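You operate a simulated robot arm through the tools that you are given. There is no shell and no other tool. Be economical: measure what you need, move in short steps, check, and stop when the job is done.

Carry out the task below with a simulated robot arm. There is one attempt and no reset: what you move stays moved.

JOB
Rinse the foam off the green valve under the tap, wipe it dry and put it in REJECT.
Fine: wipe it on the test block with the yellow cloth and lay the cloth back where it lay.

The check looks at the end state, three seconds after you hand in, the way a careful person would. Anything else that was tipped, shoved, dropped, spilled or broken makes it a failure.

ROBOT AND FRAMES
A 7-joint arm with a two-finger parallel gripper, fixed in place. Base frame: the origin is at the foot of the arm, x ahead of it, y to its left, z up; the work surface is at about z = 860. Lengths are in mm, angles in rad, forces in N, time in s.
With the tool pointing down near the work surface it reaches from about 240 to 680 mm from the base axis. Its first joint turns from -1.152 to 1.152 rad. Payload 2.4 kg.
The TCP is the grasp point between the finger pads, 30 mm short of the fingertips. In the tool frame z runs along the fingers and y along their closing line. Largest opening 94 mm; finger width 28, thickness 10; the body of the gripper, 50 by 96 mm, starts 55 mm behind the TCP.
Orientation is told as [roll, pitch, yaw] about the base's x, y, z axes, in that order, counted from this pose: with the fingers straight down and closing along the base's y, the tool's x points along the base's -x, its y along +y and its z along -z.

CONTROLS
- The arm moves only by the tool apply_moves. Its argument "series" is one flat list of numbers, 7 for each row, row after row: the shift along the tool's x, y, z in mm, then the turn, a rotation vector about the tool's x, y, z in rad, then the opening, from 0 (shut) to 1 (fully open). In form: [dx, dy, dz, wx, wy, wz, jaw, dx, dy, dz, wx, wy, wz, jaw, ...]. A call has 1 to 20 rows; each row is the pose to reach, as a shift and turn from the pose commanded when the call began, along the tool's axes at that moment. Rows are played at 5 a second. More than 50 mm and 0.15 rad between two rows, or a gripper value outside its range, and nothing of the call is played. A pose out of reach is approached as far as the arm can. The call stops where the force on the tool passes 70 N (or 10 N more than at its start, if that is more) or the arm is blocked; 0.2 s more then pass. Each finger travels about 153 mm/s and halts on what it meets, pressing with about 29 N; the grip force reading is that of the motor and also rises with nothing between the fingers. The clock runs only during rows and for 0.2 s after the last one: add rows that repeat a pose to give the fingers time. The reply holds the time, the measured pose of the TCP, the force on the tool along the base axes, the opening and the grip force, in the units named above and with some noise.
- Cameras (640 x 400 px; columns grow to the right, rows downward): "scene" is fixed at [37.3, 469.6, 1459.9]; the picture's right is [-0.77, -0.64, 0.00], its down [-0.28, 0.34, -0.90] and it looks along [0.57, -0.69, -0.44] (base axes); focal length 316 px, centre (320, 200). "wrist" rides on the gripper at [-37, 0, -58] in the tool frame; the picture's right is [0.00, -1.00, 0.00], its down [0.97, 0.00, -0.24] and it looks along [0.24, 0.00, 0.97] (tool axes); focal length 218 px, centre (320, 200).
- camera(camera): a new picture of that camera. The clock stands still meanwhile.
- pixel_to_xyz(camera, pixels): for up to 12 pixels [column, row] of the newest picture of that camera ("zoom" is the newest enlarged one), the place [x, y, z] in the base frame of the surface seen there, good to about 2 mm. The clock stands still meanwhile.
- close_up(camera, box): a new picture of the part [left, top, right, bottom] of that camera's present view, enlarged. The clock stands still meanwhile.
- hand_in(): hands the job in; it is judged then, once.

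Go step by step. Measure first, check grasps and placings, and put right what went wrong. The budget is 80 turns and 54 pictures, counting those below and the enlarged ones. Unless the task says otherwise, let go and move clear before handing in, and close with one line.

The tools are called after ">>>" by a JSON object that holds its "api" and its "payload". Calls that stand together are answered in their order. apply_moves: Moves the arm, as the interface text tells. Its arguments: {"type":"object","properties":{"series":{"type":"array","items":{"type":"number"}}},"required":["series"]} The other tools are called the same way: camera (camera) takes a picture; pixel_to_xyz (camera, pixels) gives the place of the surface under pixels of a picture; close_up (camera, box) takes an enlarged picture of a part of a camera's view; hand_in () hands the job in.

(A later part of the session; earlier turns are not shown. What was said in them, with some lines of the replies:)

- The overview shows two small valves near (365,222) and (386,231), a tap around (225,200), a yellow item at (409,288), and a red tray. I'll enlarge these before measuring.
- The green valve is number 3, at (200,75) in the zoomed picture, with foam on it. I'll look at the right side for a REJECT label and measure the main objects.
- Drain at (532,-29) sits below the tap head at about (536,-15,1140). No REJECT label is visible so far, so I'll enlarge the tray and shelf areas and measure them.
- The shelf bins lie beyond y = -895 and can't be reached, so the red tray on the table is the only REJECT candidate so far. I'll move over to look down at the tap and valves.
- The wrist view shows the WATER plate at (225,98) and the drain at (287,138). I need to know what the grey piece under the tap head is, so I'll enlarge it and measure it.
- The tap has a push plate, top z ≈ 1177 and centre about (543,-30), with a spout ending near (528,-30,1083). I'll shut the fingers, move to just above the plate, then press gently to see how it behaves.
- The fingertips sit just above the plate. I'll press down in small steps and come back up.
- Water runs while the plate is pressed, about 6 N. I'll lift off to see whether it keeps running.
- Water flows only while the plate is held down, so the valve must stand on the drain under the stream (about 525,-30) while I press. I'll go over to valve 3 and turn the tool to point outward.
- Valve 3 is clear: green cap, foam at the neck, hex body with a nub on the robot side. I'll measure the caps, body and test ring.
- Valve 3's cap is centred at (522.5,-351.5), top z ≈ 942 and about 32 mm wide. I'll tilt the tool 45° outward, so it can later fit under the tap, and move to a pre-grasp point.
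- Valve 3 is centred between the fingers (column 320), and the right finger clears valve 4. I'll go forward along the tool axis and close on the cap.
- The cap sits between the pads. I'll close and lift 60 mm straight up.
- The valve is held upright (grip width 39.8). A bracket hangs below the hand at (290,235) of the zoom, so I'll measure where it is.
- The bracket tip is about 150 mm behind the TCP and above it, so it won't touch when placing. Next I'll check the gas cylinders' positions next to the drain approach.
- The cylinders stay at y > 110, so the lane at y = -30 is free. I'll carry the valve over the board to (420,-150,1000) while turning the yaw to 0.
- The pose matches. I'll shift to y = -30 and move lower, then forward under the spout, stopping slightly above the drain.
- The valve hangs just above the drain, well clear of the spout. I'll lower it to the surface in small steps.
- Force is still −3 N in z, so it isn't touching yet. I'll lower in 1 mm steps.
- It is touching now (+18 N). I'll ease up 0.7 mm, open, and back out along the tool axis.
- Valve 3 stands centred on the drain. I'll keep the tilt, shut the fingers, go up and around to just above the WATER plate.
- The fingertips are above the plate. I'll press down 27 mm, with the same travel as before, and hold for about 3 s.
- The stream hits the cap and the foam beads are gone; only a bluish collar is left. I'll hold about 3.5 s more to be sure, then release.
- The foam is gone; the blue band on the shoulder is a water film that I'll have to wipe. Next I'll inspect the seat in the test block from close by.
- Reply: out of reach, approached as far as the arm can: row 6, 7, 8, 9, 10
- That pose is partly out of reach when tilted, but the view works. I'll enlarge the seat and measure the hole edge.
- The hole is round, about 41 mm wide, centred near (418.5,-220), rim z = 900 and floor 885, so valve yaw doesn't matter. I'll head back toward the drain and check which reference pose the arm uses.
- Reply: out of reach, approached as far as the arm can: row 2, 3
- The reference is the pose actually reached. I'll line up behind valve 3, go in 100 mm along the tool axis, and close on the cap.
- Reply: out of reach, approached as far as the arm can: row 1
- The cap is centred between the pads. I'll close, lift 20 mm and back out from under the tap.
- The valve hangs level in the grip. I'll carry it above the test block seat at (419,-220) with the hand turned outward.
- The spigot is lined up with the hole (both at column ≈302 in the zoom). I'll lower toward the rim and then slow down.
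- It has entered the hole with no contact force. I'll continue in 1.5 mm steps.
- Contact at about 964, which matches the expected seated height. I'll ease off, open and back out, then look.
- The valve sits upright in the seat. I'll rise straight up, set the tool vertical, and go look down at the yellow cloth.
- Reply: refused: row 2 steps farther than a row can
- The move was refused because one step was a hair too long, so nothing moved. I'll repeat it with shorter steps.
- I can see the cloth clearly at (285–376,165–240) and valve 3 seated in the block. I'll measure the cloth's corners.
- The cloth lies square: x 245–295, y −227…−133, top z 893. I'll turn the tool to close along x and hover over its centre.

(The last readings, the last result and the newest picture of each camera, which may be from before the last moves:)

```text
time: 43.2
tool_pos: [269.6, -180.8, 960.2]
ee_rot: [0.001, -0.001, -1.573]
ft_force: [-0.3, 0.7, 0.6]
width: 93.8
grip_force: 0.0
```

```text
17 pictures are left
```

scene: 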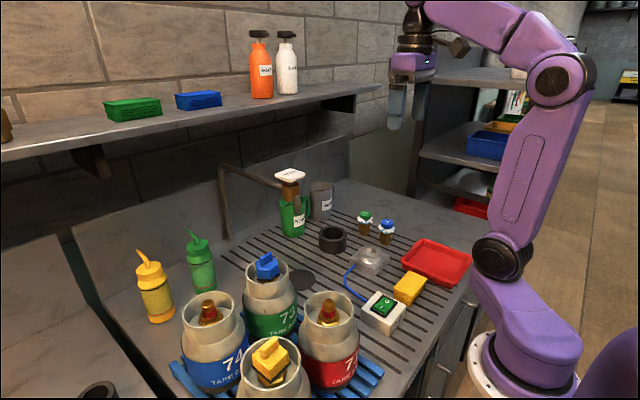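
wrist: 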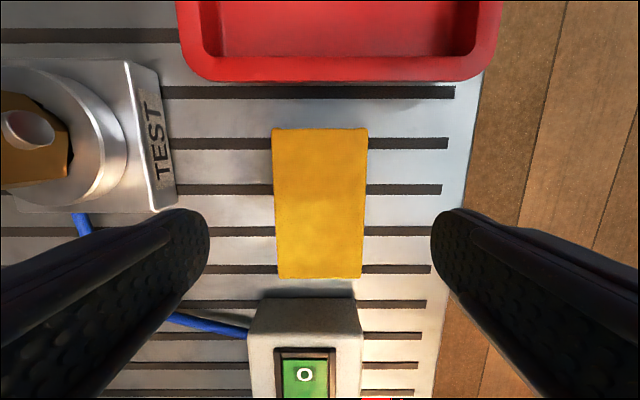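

The cloth is centred between the open fingers. I'll go down to TCP z ≈ 896, with the tips just off the table, and close.

>>> {"api": "apply_moves", "payload": {"series": [0, 0, 30, 0, 0, 0, 1, 0, 0, 50, 0, 0, 0, 1, 0, 0, 64, 0, 0, 0, 1, 0, 0, 64, 0, 0, 0, 1, 0, 0, 64, 0, 0, 0, 0, 0, 0, 64, 0, 0, 0, 0, 0, 0, 64, 0, 0, 0, 0]}}

```text
time: 44.8
tool_pos: [270.2, -182.9, 897.8]
ee_rot: [0.0, -0.001, -1.569]
ft_force: [0.4, 0.2, 0.5]
width: 58.9
grip_force: 29.1
```

The cloth is gripped (58.9 mm, 29 N). I'll lift it and carry it above valve 3, keeping the exact offsets so I can return it.

>>> {"api": "apply_moves", "payload": {"series": [0, 0, -20, 0, 0, 0, 0, 0, 0, -65, 0, 0, 0, 0, 0, 0, -110, 0, 0, 0, 0, -10, 38, -134, 0, 0, 0, 0, -20, 76, -134, 0, 0, 0, 0, -30, 114, -134, 0, 0, 0, 0, -40, 150, -134, 0, 0, 0, 0, -40, 150, -134, 0, 0, 0, 0]}}

>>> {"api": "close_up", "payload": {"camera": "scene", "box": [330, 180, 450, 300]}}

```text
time: 46.6
tool_pos: [418.6, -222.1, 1029.6]
ee_rot: [0.0, 0.0, -1.572]
ft_force: [-0.2, -0.2, -1.2]
width: 56.7
grip_force: 29.1
```

```text
3.33 times, centred on (390, 240) of scene
```

zoom: 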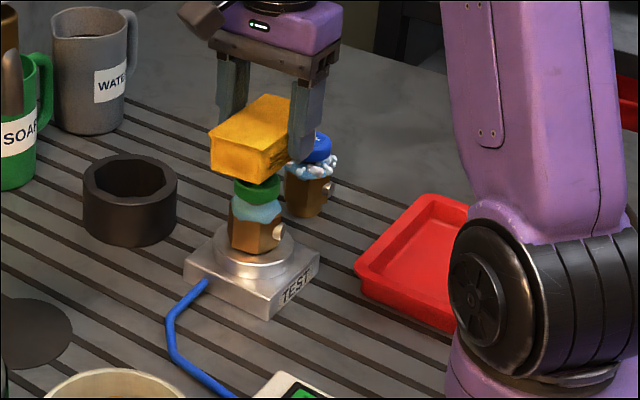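

The cloth is level above the cap. I'll lower it until it lightly touches the cap.

>>> {"api": "apply_moves", "payload": {"series": [0, 0, 12, 0, 0, 0, 0, 0, 0, 18, 0, 0, 0, 0, 0, 0, 21, 0, 0, 0, 0, 0, 0, 23, 0, 0, 0, 0, 0, 0, 23, 0, 0, 0, 0]}}

```text
time: 47.8
tool_pos: [418.7, -221.7, 1009.1]
ee_rot: [-0.001, 0.001, -1.572]
ft_force: [1.3, -0.3, -0.7]
width: 56.4
grip_force: 29.0
```

>>> {"api": "apply_moves", "payload": {"series": [0, 0, 1.5, 0, 0, 0, 0, 0, 0, 3, 0, 0, 0, 0, 0, 0, 3, 0, 0, 0, 0]}}

```text
time: 48.6
tool_pos: [419.0, -221.4, 1005.1]
ee_rot: [0.001, -0.001, -1.571]
ft_force: [-4.3, 0.1, 23.6]
width: 55.2
grip_force: 29.7
```

It is in contact (24 N), so I'll ease off by 0.7 mm and rub gently a few strokes.

>>> {"api": "apply_moves", "payload": {"series": [0, 0, -0.7, 0, 0, 0, 0, 8, 0, -0.7, 0, 0, 0, 0, -8, 0, -0.7, 0, 0, 0, 0, 8, 0, -0.7, 0, 0, 0, 0, -8, 0, -0.7, 0, 0, 0, 0, 0, 0, -0.7, 0, 0, 0, 0, 0, 6, -0.7, 0, 0, 0, 0, 0, -6, -0.7, 0, 0, 0, 0, 0, 6, -0.7, 0, 0, 0, 0, 0, -6, -0.7, 0, 0, 0, 0, 0, 0, -0.7, 0, 0, 0, 0]}}

>>> {"api": "close_up", "payload": {"camera": "scene", "box": [340, 190, 420, 280]}}

```text
time: 51.0
tool_pos: [418.0, -221.3, 1006.7]
ee_rot: [-0.001, 0.001, -1.571]
ft_force: [-5.7, 1.1, 17.1]
width: 55.4
grip_force: 29.2
```

```text
4.44 times, centred on (380, 235) of scene
```

zoom: 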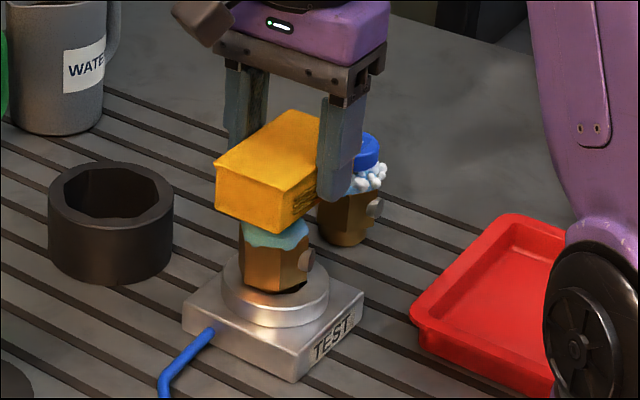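

The blue film is still on the shoulder, so the top rub isn't enough. I'll lift and bring the cloth's free end beside the shoulder on the +y side, at film height.

>>> {"api": "apply_moves", "payload": {"series": [0, 0, -20, 0, 0, 0, 0, 40, 0, -25, 0, 0, 0, 0, 82, 0, -20, 0, 0, 0, 0, 82, 0, 20, 0, 0, 0, 0, 82, 0, 45, 0, 0, 0, 0, 76, 0, 45, 0, 0, 0, 0, 76, 0, 45, 0, 0, 0, 0]}}

>>> {"api": "close_up", "payload": {"camera": "scene", "box": [340, 190, 420, 280]}}

```text
time: 52.6
tool_pos: [419.0, -144.8, 959.8]
ee_rot: [0.001, 0.0, -1.57]
ft_force: [0.9, 0.4, -1.0]
width: 55.1
grip_force: 28.6
```

```text
4.44 times, centred on (380, 235) of scene
```

zoom: 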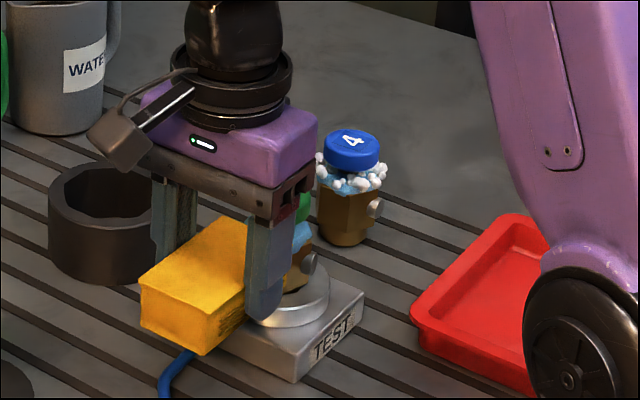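

The cloth end is beside the valve. I'll move in slowly toward −y until it touches.

>>> {"api": "apply_moves", "payload": {"series": [-3, 0, 0, 0, 0, 0, 0, -5, 0, 0, 0, 0, 0, 0, -6.5, 0, 0, 0, 0, 0, 0, -8, 0, 0, 0, 0, 0, 0, -8, 0, 0, 0, 0, 0, 0]}}

```text
time: 53.8
tool_pos: [419.2, -153.6, 960.5]
ee_rot: [0.0, 0.002, -1.568]
ft_force: [1.3, 0.9, -0.5]
width: 55.2
grip_force: 29.4
```

>>> {"api": "apply_moves", "payload": {"series": [-1, 0, 0, 0, 0, 0, 0, -2, 0, 0, 0, 0, 0, 0, -2, 0, 0, 0, 0, 0, 0]}}

```text
time: 54.6
tool_pos: [419.5, -154.4, 960.8]
ee_rot: [0.0, -0.001, -1.57]
ft_force: [-0.5, 1.3, -1.0]
width: 55.3
grip_force: 28.9
```

>>> {"api": "apply_moves", "payload": {"series": [-1, 0, 0, 0, 0, 0, 0, -2, 0, 0, 0, 0, 0, 0, -2, 0, 0, 0, 0, 0, 0]}}

```text
time: 55.4
tool_pos: [420.4, -156.1, 961.5]
ee_rot: [-0.001, -0.001, -1.569]
ft_force: [-0.9, 1.4, -0.2]
width: 55.4
grip_force: 29.2
```

The y-force is only about 1.4 N. I'll look through the wrist camera to see the gap.

>>> {"api": "camera", "payload": {"camera": "wrist"}}

```text
13 pictures are left
```

wrist: 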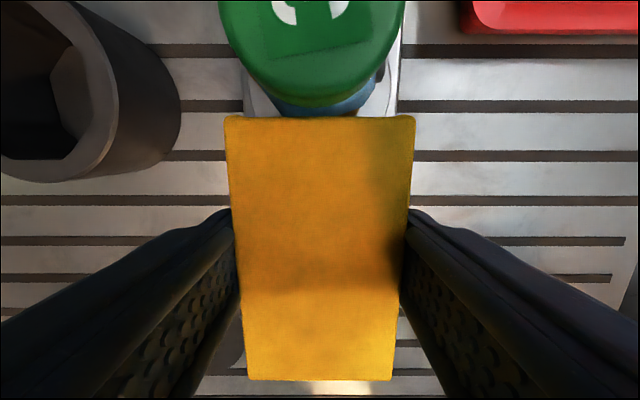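

The cloth is just about touching the shoulder. I'll rub sideways while creeping in by 2 mm.

>>> {"api": "apply_moves", "payload": {"series": [-1, 8, 0, 0, 0, 0, 0, -1, -8, 0, 0, 0, 0, 0, -1, 8, 0, 0, 0, 0, 0, -2, 8, 0, 0, 0, 0, 0, -2, -8, 0, 0, 0, 0, 0, -2, 8, 0, 0, 0, 0, 0, -2, -8, 0, 0, 0, 0, 0, -2, 0, 0, 0, 0, 0, 0, -2, 0, 4, 0, 0, 0, 0, -2, 0, -4, 0, 0, 0, 0, -2, 0, 4, 0, 0, 0, 0, -2, 0, 0, 0, 0, 0, 0]}}

>>> {"api": "close_up", "payload": {"camera": "wrist", "box": [200, 0, 420, 140]}}

```text
time: 58.0
tool_pos: [419.3, -160.3, 960.5]
ee_rot: [0.001, 0.001, -1.571]
ft_force: [-0.2, -0.1, -2.0]
width: 55.3
grip_force: 29.1
```

```text
2.86 times, centred on (310, 70) of wrist
```

zoom: 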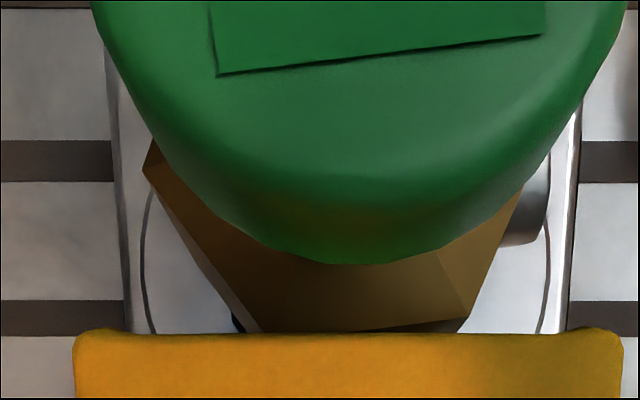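

No blue film shows on this side any more. I'll back off and up to check the whole valve.

>>> {"api": "apply_moves", "payload": {"series": [15, 0, 0, 0, 0, 0, 0, 40, 0, -30, 0, 0, 0, 0, 50, 20, -70, 0, 0, 0, 0, 50, 20, -70, 0, 0, 0, 0]}}

>>> {"api": "close_up", "payload": {"camera": "scene", "box": [345, 205, 415, 275]}}

```text
time: 59.0
tool_pos: [439.7, -108.4, 1031.8]
ee_rot: [0.001, 0.0, -1.569]
ft_force: [0.4, 0.5, -0.7]
width: 55.4
grip_force: 28.9
```

```text
5.71 times, centred on (380, 240) of scene
```

zoom: 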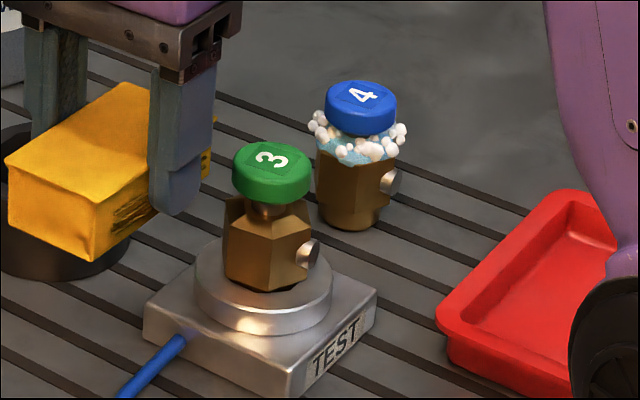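

The valve is dry all round with no film left, and it still sits in the seat. I'll take the cloth back over its original spot, reversing the exact offsets, and stop 6 mm above.

>>> {"api": "apply_moves", "payload": {"series": [-18, -42.5, 0, 0, 0, 0, 0, -36, -85, 0, 0, 0, 0, 0, -54, -127.5, 0, 0, 0, 0, 0, -72, -170, 0, 0, 0, 0, 0, -72, -170, 45, 0, 0, 0, 0, -72, -170, 90, 0, 0, 0, 0, -72, -170, 118, 0, 0, 0, 0, -72, -170, 128, 0, 0, 0, 0, -72, -170, 128, 0, 0, 0, 0]}}

>>> {"api": "camera", "payload": {"camera": "wrist"}}

```text
time: 61.0
tool_pos: [270.3, -180.9, 901.9]
ee_rot: [0.001, -0.002, -1.57]
ft_force: [-0.2, -0.1, -1.7]
width: 55.1
grip_force: 28.8
```

```text
10 pictures are left
```

wrist: 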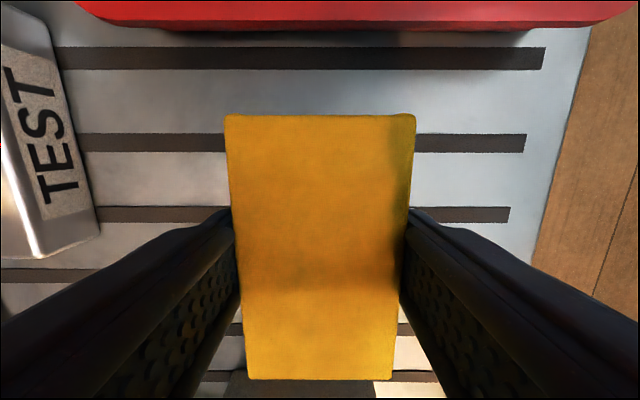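

The cloth is over its spot and square. I'll lower the last few millimetres gently.

>>> {"api": "apply_moves", "payload": {"series": [0, 0, 2, 0, 0, 0, 0, 0, 0, 3.5, 0, 0, 0, 0, 0, 0, 4.7, 0, 0, 0, 0, 0, 0, 4.7, 0, 0, 0, 0]}}

```text
time: 62.0
tool_pos: [269.2, -179.8, 898.9]
ee_rot: [0.002, 0.0, -1.572]
ft_force: [-3.9, 3.4, 23.7]
width: 55.3
grip_force: 29.0
stopped in row 4: the force on the tool passed its limit (the readings are from after the stop); the commanded pose is now the measured one
```

The cloth is down on the table. I'll open the fingers and rise straight up.

>>> {"api": "apply_moves", "payload": {"series": [0, 0, -0.5, 0, 0, 0, 0.7, 0, 0, -0.5, 0, 0, 0, 1, 0, 0, -0.5, 0, 0, 0, 1, 0, 0, -30, 0, 0, 0, 1, 0, 0, -75, 0, 0, 0, 1, 0, 0, -120, 0, 0, 0, 1, 0, 0, -150, 0, 0, 0, 1, 0, 0, -150, 0, 0, 0, 1]}}

>>> {"api": "camera", "payload": {"camera": "wrist"}}

```text
time: 63.8
tool_pos: [267.6, -178.1, 1048.0]
ee_rot: [0.002, -0.001, -1.57]
ft_force: [0.3, 0.2, -0.7]
width: 94.1
grip_force: 0.3
```

```text
9 pictures are left
```

wrist: 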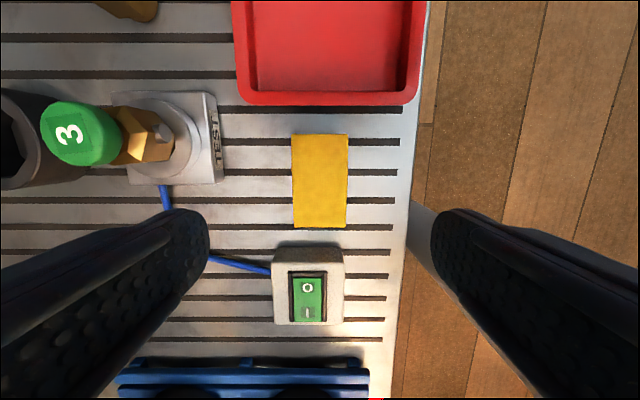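

>>> {"api": "pixel_to_xyz", "payload": {"camera": "wrist", "pixels": [[294, 137], [345, 137], [294, 224], [344, 224], [320, 180], [80, 133], [242, 50], [408, 50], [330, 98], [330, 88], [325, 50]]}}

```text
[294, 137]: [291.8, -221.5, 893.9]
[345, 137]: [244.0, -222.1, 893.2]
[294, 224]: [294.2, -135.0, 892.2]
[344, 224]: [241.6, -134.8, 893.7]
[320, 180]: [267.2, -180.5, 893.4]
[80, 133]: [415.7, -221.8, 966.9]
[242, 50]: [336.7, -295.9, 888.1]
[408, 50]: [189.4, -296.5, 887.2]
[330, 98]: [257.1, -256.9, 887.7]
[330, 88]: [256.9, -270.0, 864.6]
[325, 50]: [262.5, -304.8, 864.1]
```

The cloth lies back within about 2 mm of its original spot. I'll go above valve 3 with the tool vertical.

>>> {"api": "apply_moves", "payload": {"series": [-11, 38, 0, 0, 0, 0, 1, -22, 76, 0, 0, 0, 0, 1, -33, 114, 0, 0, 0, 0, 1, -43.4, 151, 0, 0, 0, 0, 1, -43.4, 151, 0, 0, 0, 0, 1]}}

>>> {"api": "camera", "payload": {"camera": "wrist"}}

>>> {"api": "pixel_to_xyz", "payload": {"camera": "wrist", "pixels": [[320, 170], [270, 210], [300, 210], [320, 210], [340, 210], [370, 210], [320, 190], [320, 230], [320, 250]]}}

```text
time: 65.0
tool_pos: [420.5, -223.7, 1046.8]
ee_rot: [0.001, 0.001, -1.57]
ft_force: [0.7, -0.8, 0.0]
width: 93.8
grip_force: 0.0
```

```text
8 pictures are left
```

wrist: 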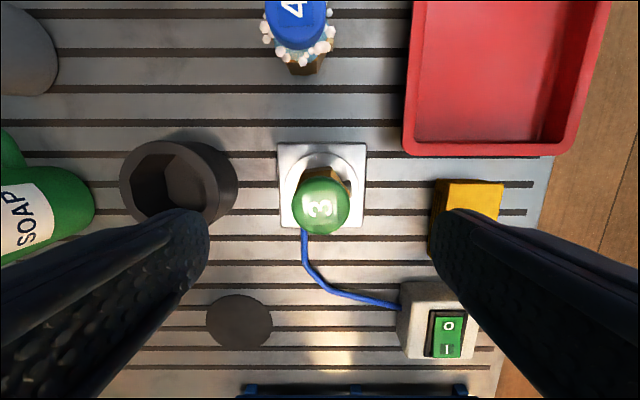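

```text
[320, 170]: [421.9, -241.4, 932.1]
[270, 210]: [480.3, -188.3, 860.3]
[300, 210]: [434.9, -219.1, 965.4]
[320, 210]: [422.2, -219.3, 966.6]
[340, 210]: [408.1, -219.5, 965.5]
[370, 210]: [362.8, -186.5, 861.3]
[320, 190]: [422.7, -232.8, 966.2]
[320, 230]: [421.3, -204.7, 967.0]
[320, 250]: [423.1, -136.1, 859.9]
```

The cap centre is at (421,-222), right under the TCP. I'll descend 82 mm, close on the cap and lift.

>>> {"api": "apply_moves", "payload": {"series": [1, 0, 35, 0, 0, 0, 1, 1, 0, 65, 0, 0, 0, 1, 1, 0, 82, 0, 0, 0, 1, 1, 0, 82, 0, 0, 0, 1, 1, 0, 82, 0, 0, 0, 0, 1, 0, 82, 0, 0, 0, 0, 1, 0, 82, 0, 0, 0, 0, 1, 0, 70, 0, 0, 0, 0, 1, 0, 40, 0, 0, 0, 0, 1, 0, 0, 0, 0, 0, 0, 1, 0, 0, 0, 0, 0, 0]}}

>>> {"api": "close_up", "payload": {"camera": "scene", "box": [330, 170, 480, 300]}}

```text
time: 67.4
tool_pos: [420.2, -223.6, 1049.5]
ee_rot: [-0.002, -0.003, -1.571]
ft_force: [0.3, 0.8, -2.5]
width: 39.2
grip_force: 28.7
```

```text
3.08 times, centred on (405, 235) of scene
```

zoom: 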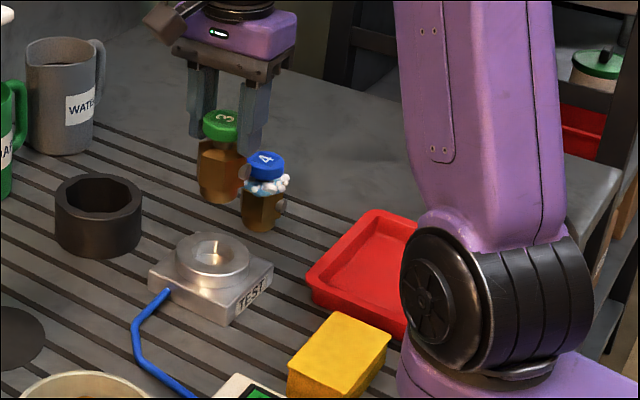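

Valve 3 is lifted, dry and clean. I'll carry it over the tray centre (262,-345) and lower to about 10 mm above the floor.

>>> {"api": "apply_moves", "payload": {"series": [-24, -32, 0, 0, 0, 0, 0, -48, -63, 0, 0, 0, 0, 0, -73, -95, 0, 0, 0, 0, 0, -97, -126, 0, 0, 0, 0, 0, -121, -158, 0, 0, 0, 0, 0, -121, -158, 40, 0, 0, 0, 0, -121, -158, 75, 0, 0, 0, 0, -121, -158, 96, 0, 0, 0, 0, -121, -158, 96, 0, 0, 0, 0]}}

>>> {"api": "close_up", "payload": {"camera": "scene", "box": [380, 180, 500, 300]}}

```text
time: 69.4
tool_pos: [261.1, -342.2, 948.6]
ee_rot: [0.001, -0.002, -1.569]
ft_force: [-0.4, -0.2, -3.0]
width: 39.3
grip_force: 28.9
```

```text
3.33 times, centred on (440, 240) of scene
```

zoom: 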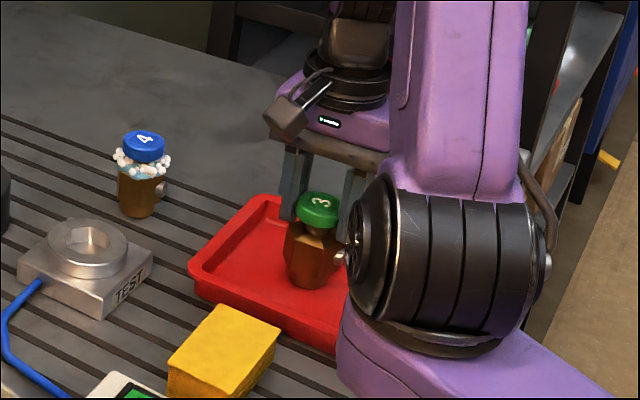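

The valve is over the tray interior. I'll lower in small steps until it touches.

>>> {"api": "apply_moves", "payload": {"series": [0, 0, 2, 0, 0, 0, 0, 0, 0, 3.5, 0, 0, 0, 0, 0, 0, 5, 0, 0, 0, 0, 0, 0, 5, 0, 0, 0, 0]}}

```text
time: 70.4
tool_pos: [264.1, -343.0, 948.1]
ee_rot: [0.005, -0.004, -1.57]
ft_force: [-4.3, 11.5, 49.7]
width: 39.0
grip_force: 29.0
```

It is down already (50 N), so I'll raise by 3.5 mm and check the load before letting go.

>>> {"api": "apply_moves", "payload": {"series": [0, 0, -2, 0, 0, 0, 0, 0, 0, -3, 0, 0, 0, 0, 0, 0, -3, 0, 0, 0, 0]}}

```text
time: 71.2
tool_pos: [262.3, -342.1, 949.4]
ee_rot: [0.005, -0.002, -1.571]
ft_force: [0.1, 0.8, -2.3]
width: 39.5
grip_force: 29.2
```

It is nearly unloaded and just above the floor. I'll lower 1.3 mm, open, and rise clear.

>>> {"api": "apply_moves", "payload": {"series": [0, 0, 1.3, 0, 0, 0, 0, 0, 0, 1.3, 0, 0, 0, 0, 0, 0, 1.3, 0, 0, 0, 0.6, 0, 0, 1.3, 0, 0, 0, 0.9, 0, 0, 1.3, 0, 0, 0, 0.9, 0, 0, -35, 0, 0, 0, 0.9, 0, 0, -80, 0, 0, 0, 0.9, 0, 0, -125, 0, 0, 0, 0.9, 0, 0, -150, 0, 0, 0, 0.9, 0, 0, -150, 0, 0, 0, 0.9]}}

>>> {"api": "camera", "payload": {"camera": "wrist"}}

>>> {"api": "camera", "payload": {"camera": "scene"}}

```text
time: 73.4
tool_pos: [263.6, -343.6, 1103.3]
ee_rot: [0.002, -0.002, -1.569]
ft_force: [0.2, 0.3, 0.4]
width: 84.7
grip_force: 0.0
```

```text
5 pictures are left
```

wrist: 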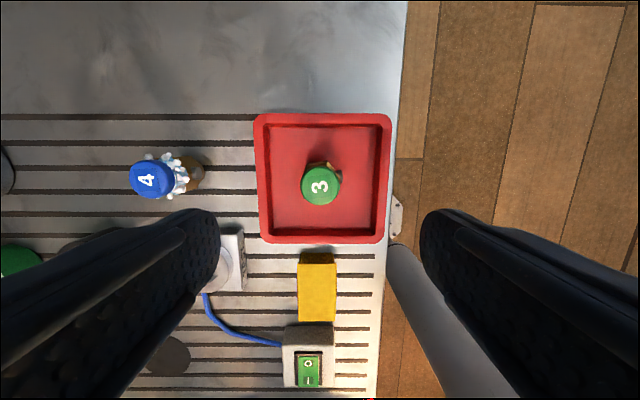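

```text
4 pictures are left
```

scene: 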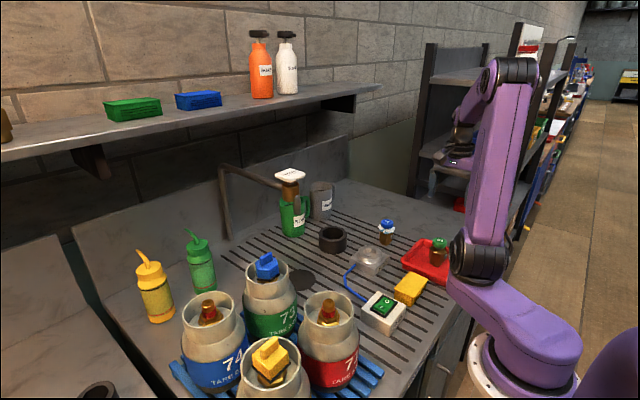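

Valve 3 stands upright in the red tray (320,185), and the cloth, block and valve 4 are unmoved. As a last check for a REJECT label, I'll enlarge the shelf trays and the red tray.

>>> {"api": "close_up", "payload": {"camera": "scene", "box": [90, 80, 240, 130]}}

>>> {"api": "close_up", "payload": {"camera": "scene", "box": [390, 225, 470, 295]}}

>>> {"api": "pixel_to_xyz", "payload": {"camera": "scene", "pixels": [[130, 108], [198, 100]]}}

```text
4.27 times, centred on (165, 105) of scene
```

zoom: 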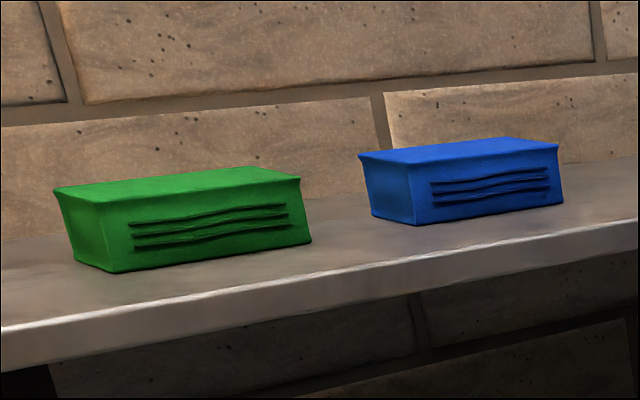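

```text
5.71 times, centred on (430, 260) of scene
```

zoom: 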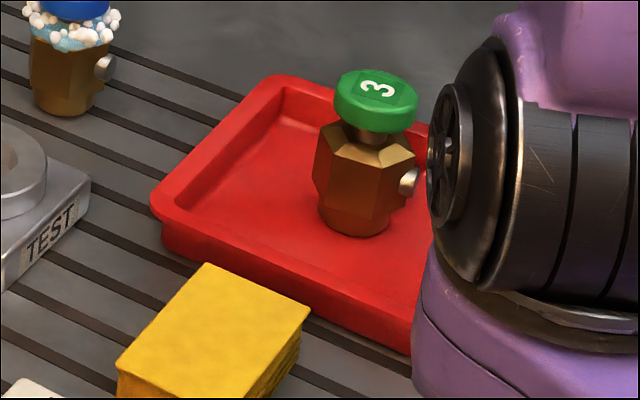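

```text
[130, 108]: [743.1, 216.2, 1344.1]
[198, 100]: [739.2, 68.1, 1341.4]
```

The shelf items are only folded cloths, so the red tray is the one reachable bin. The valve stands in it clean and dry, and the gripper is open and clear, so I'm handing in.

>>> {"api": "hand_in", "payload": {}}

```text
The job is handed in.
```

I rinsed valve 3 (green), wiped it dry on the test block, and stood it upright in the red tray. I saw no REJECT label: I took the red tray as REJECT because it is the only bin in reach. The yellow cloth is back within about 2 mm of where it lay.
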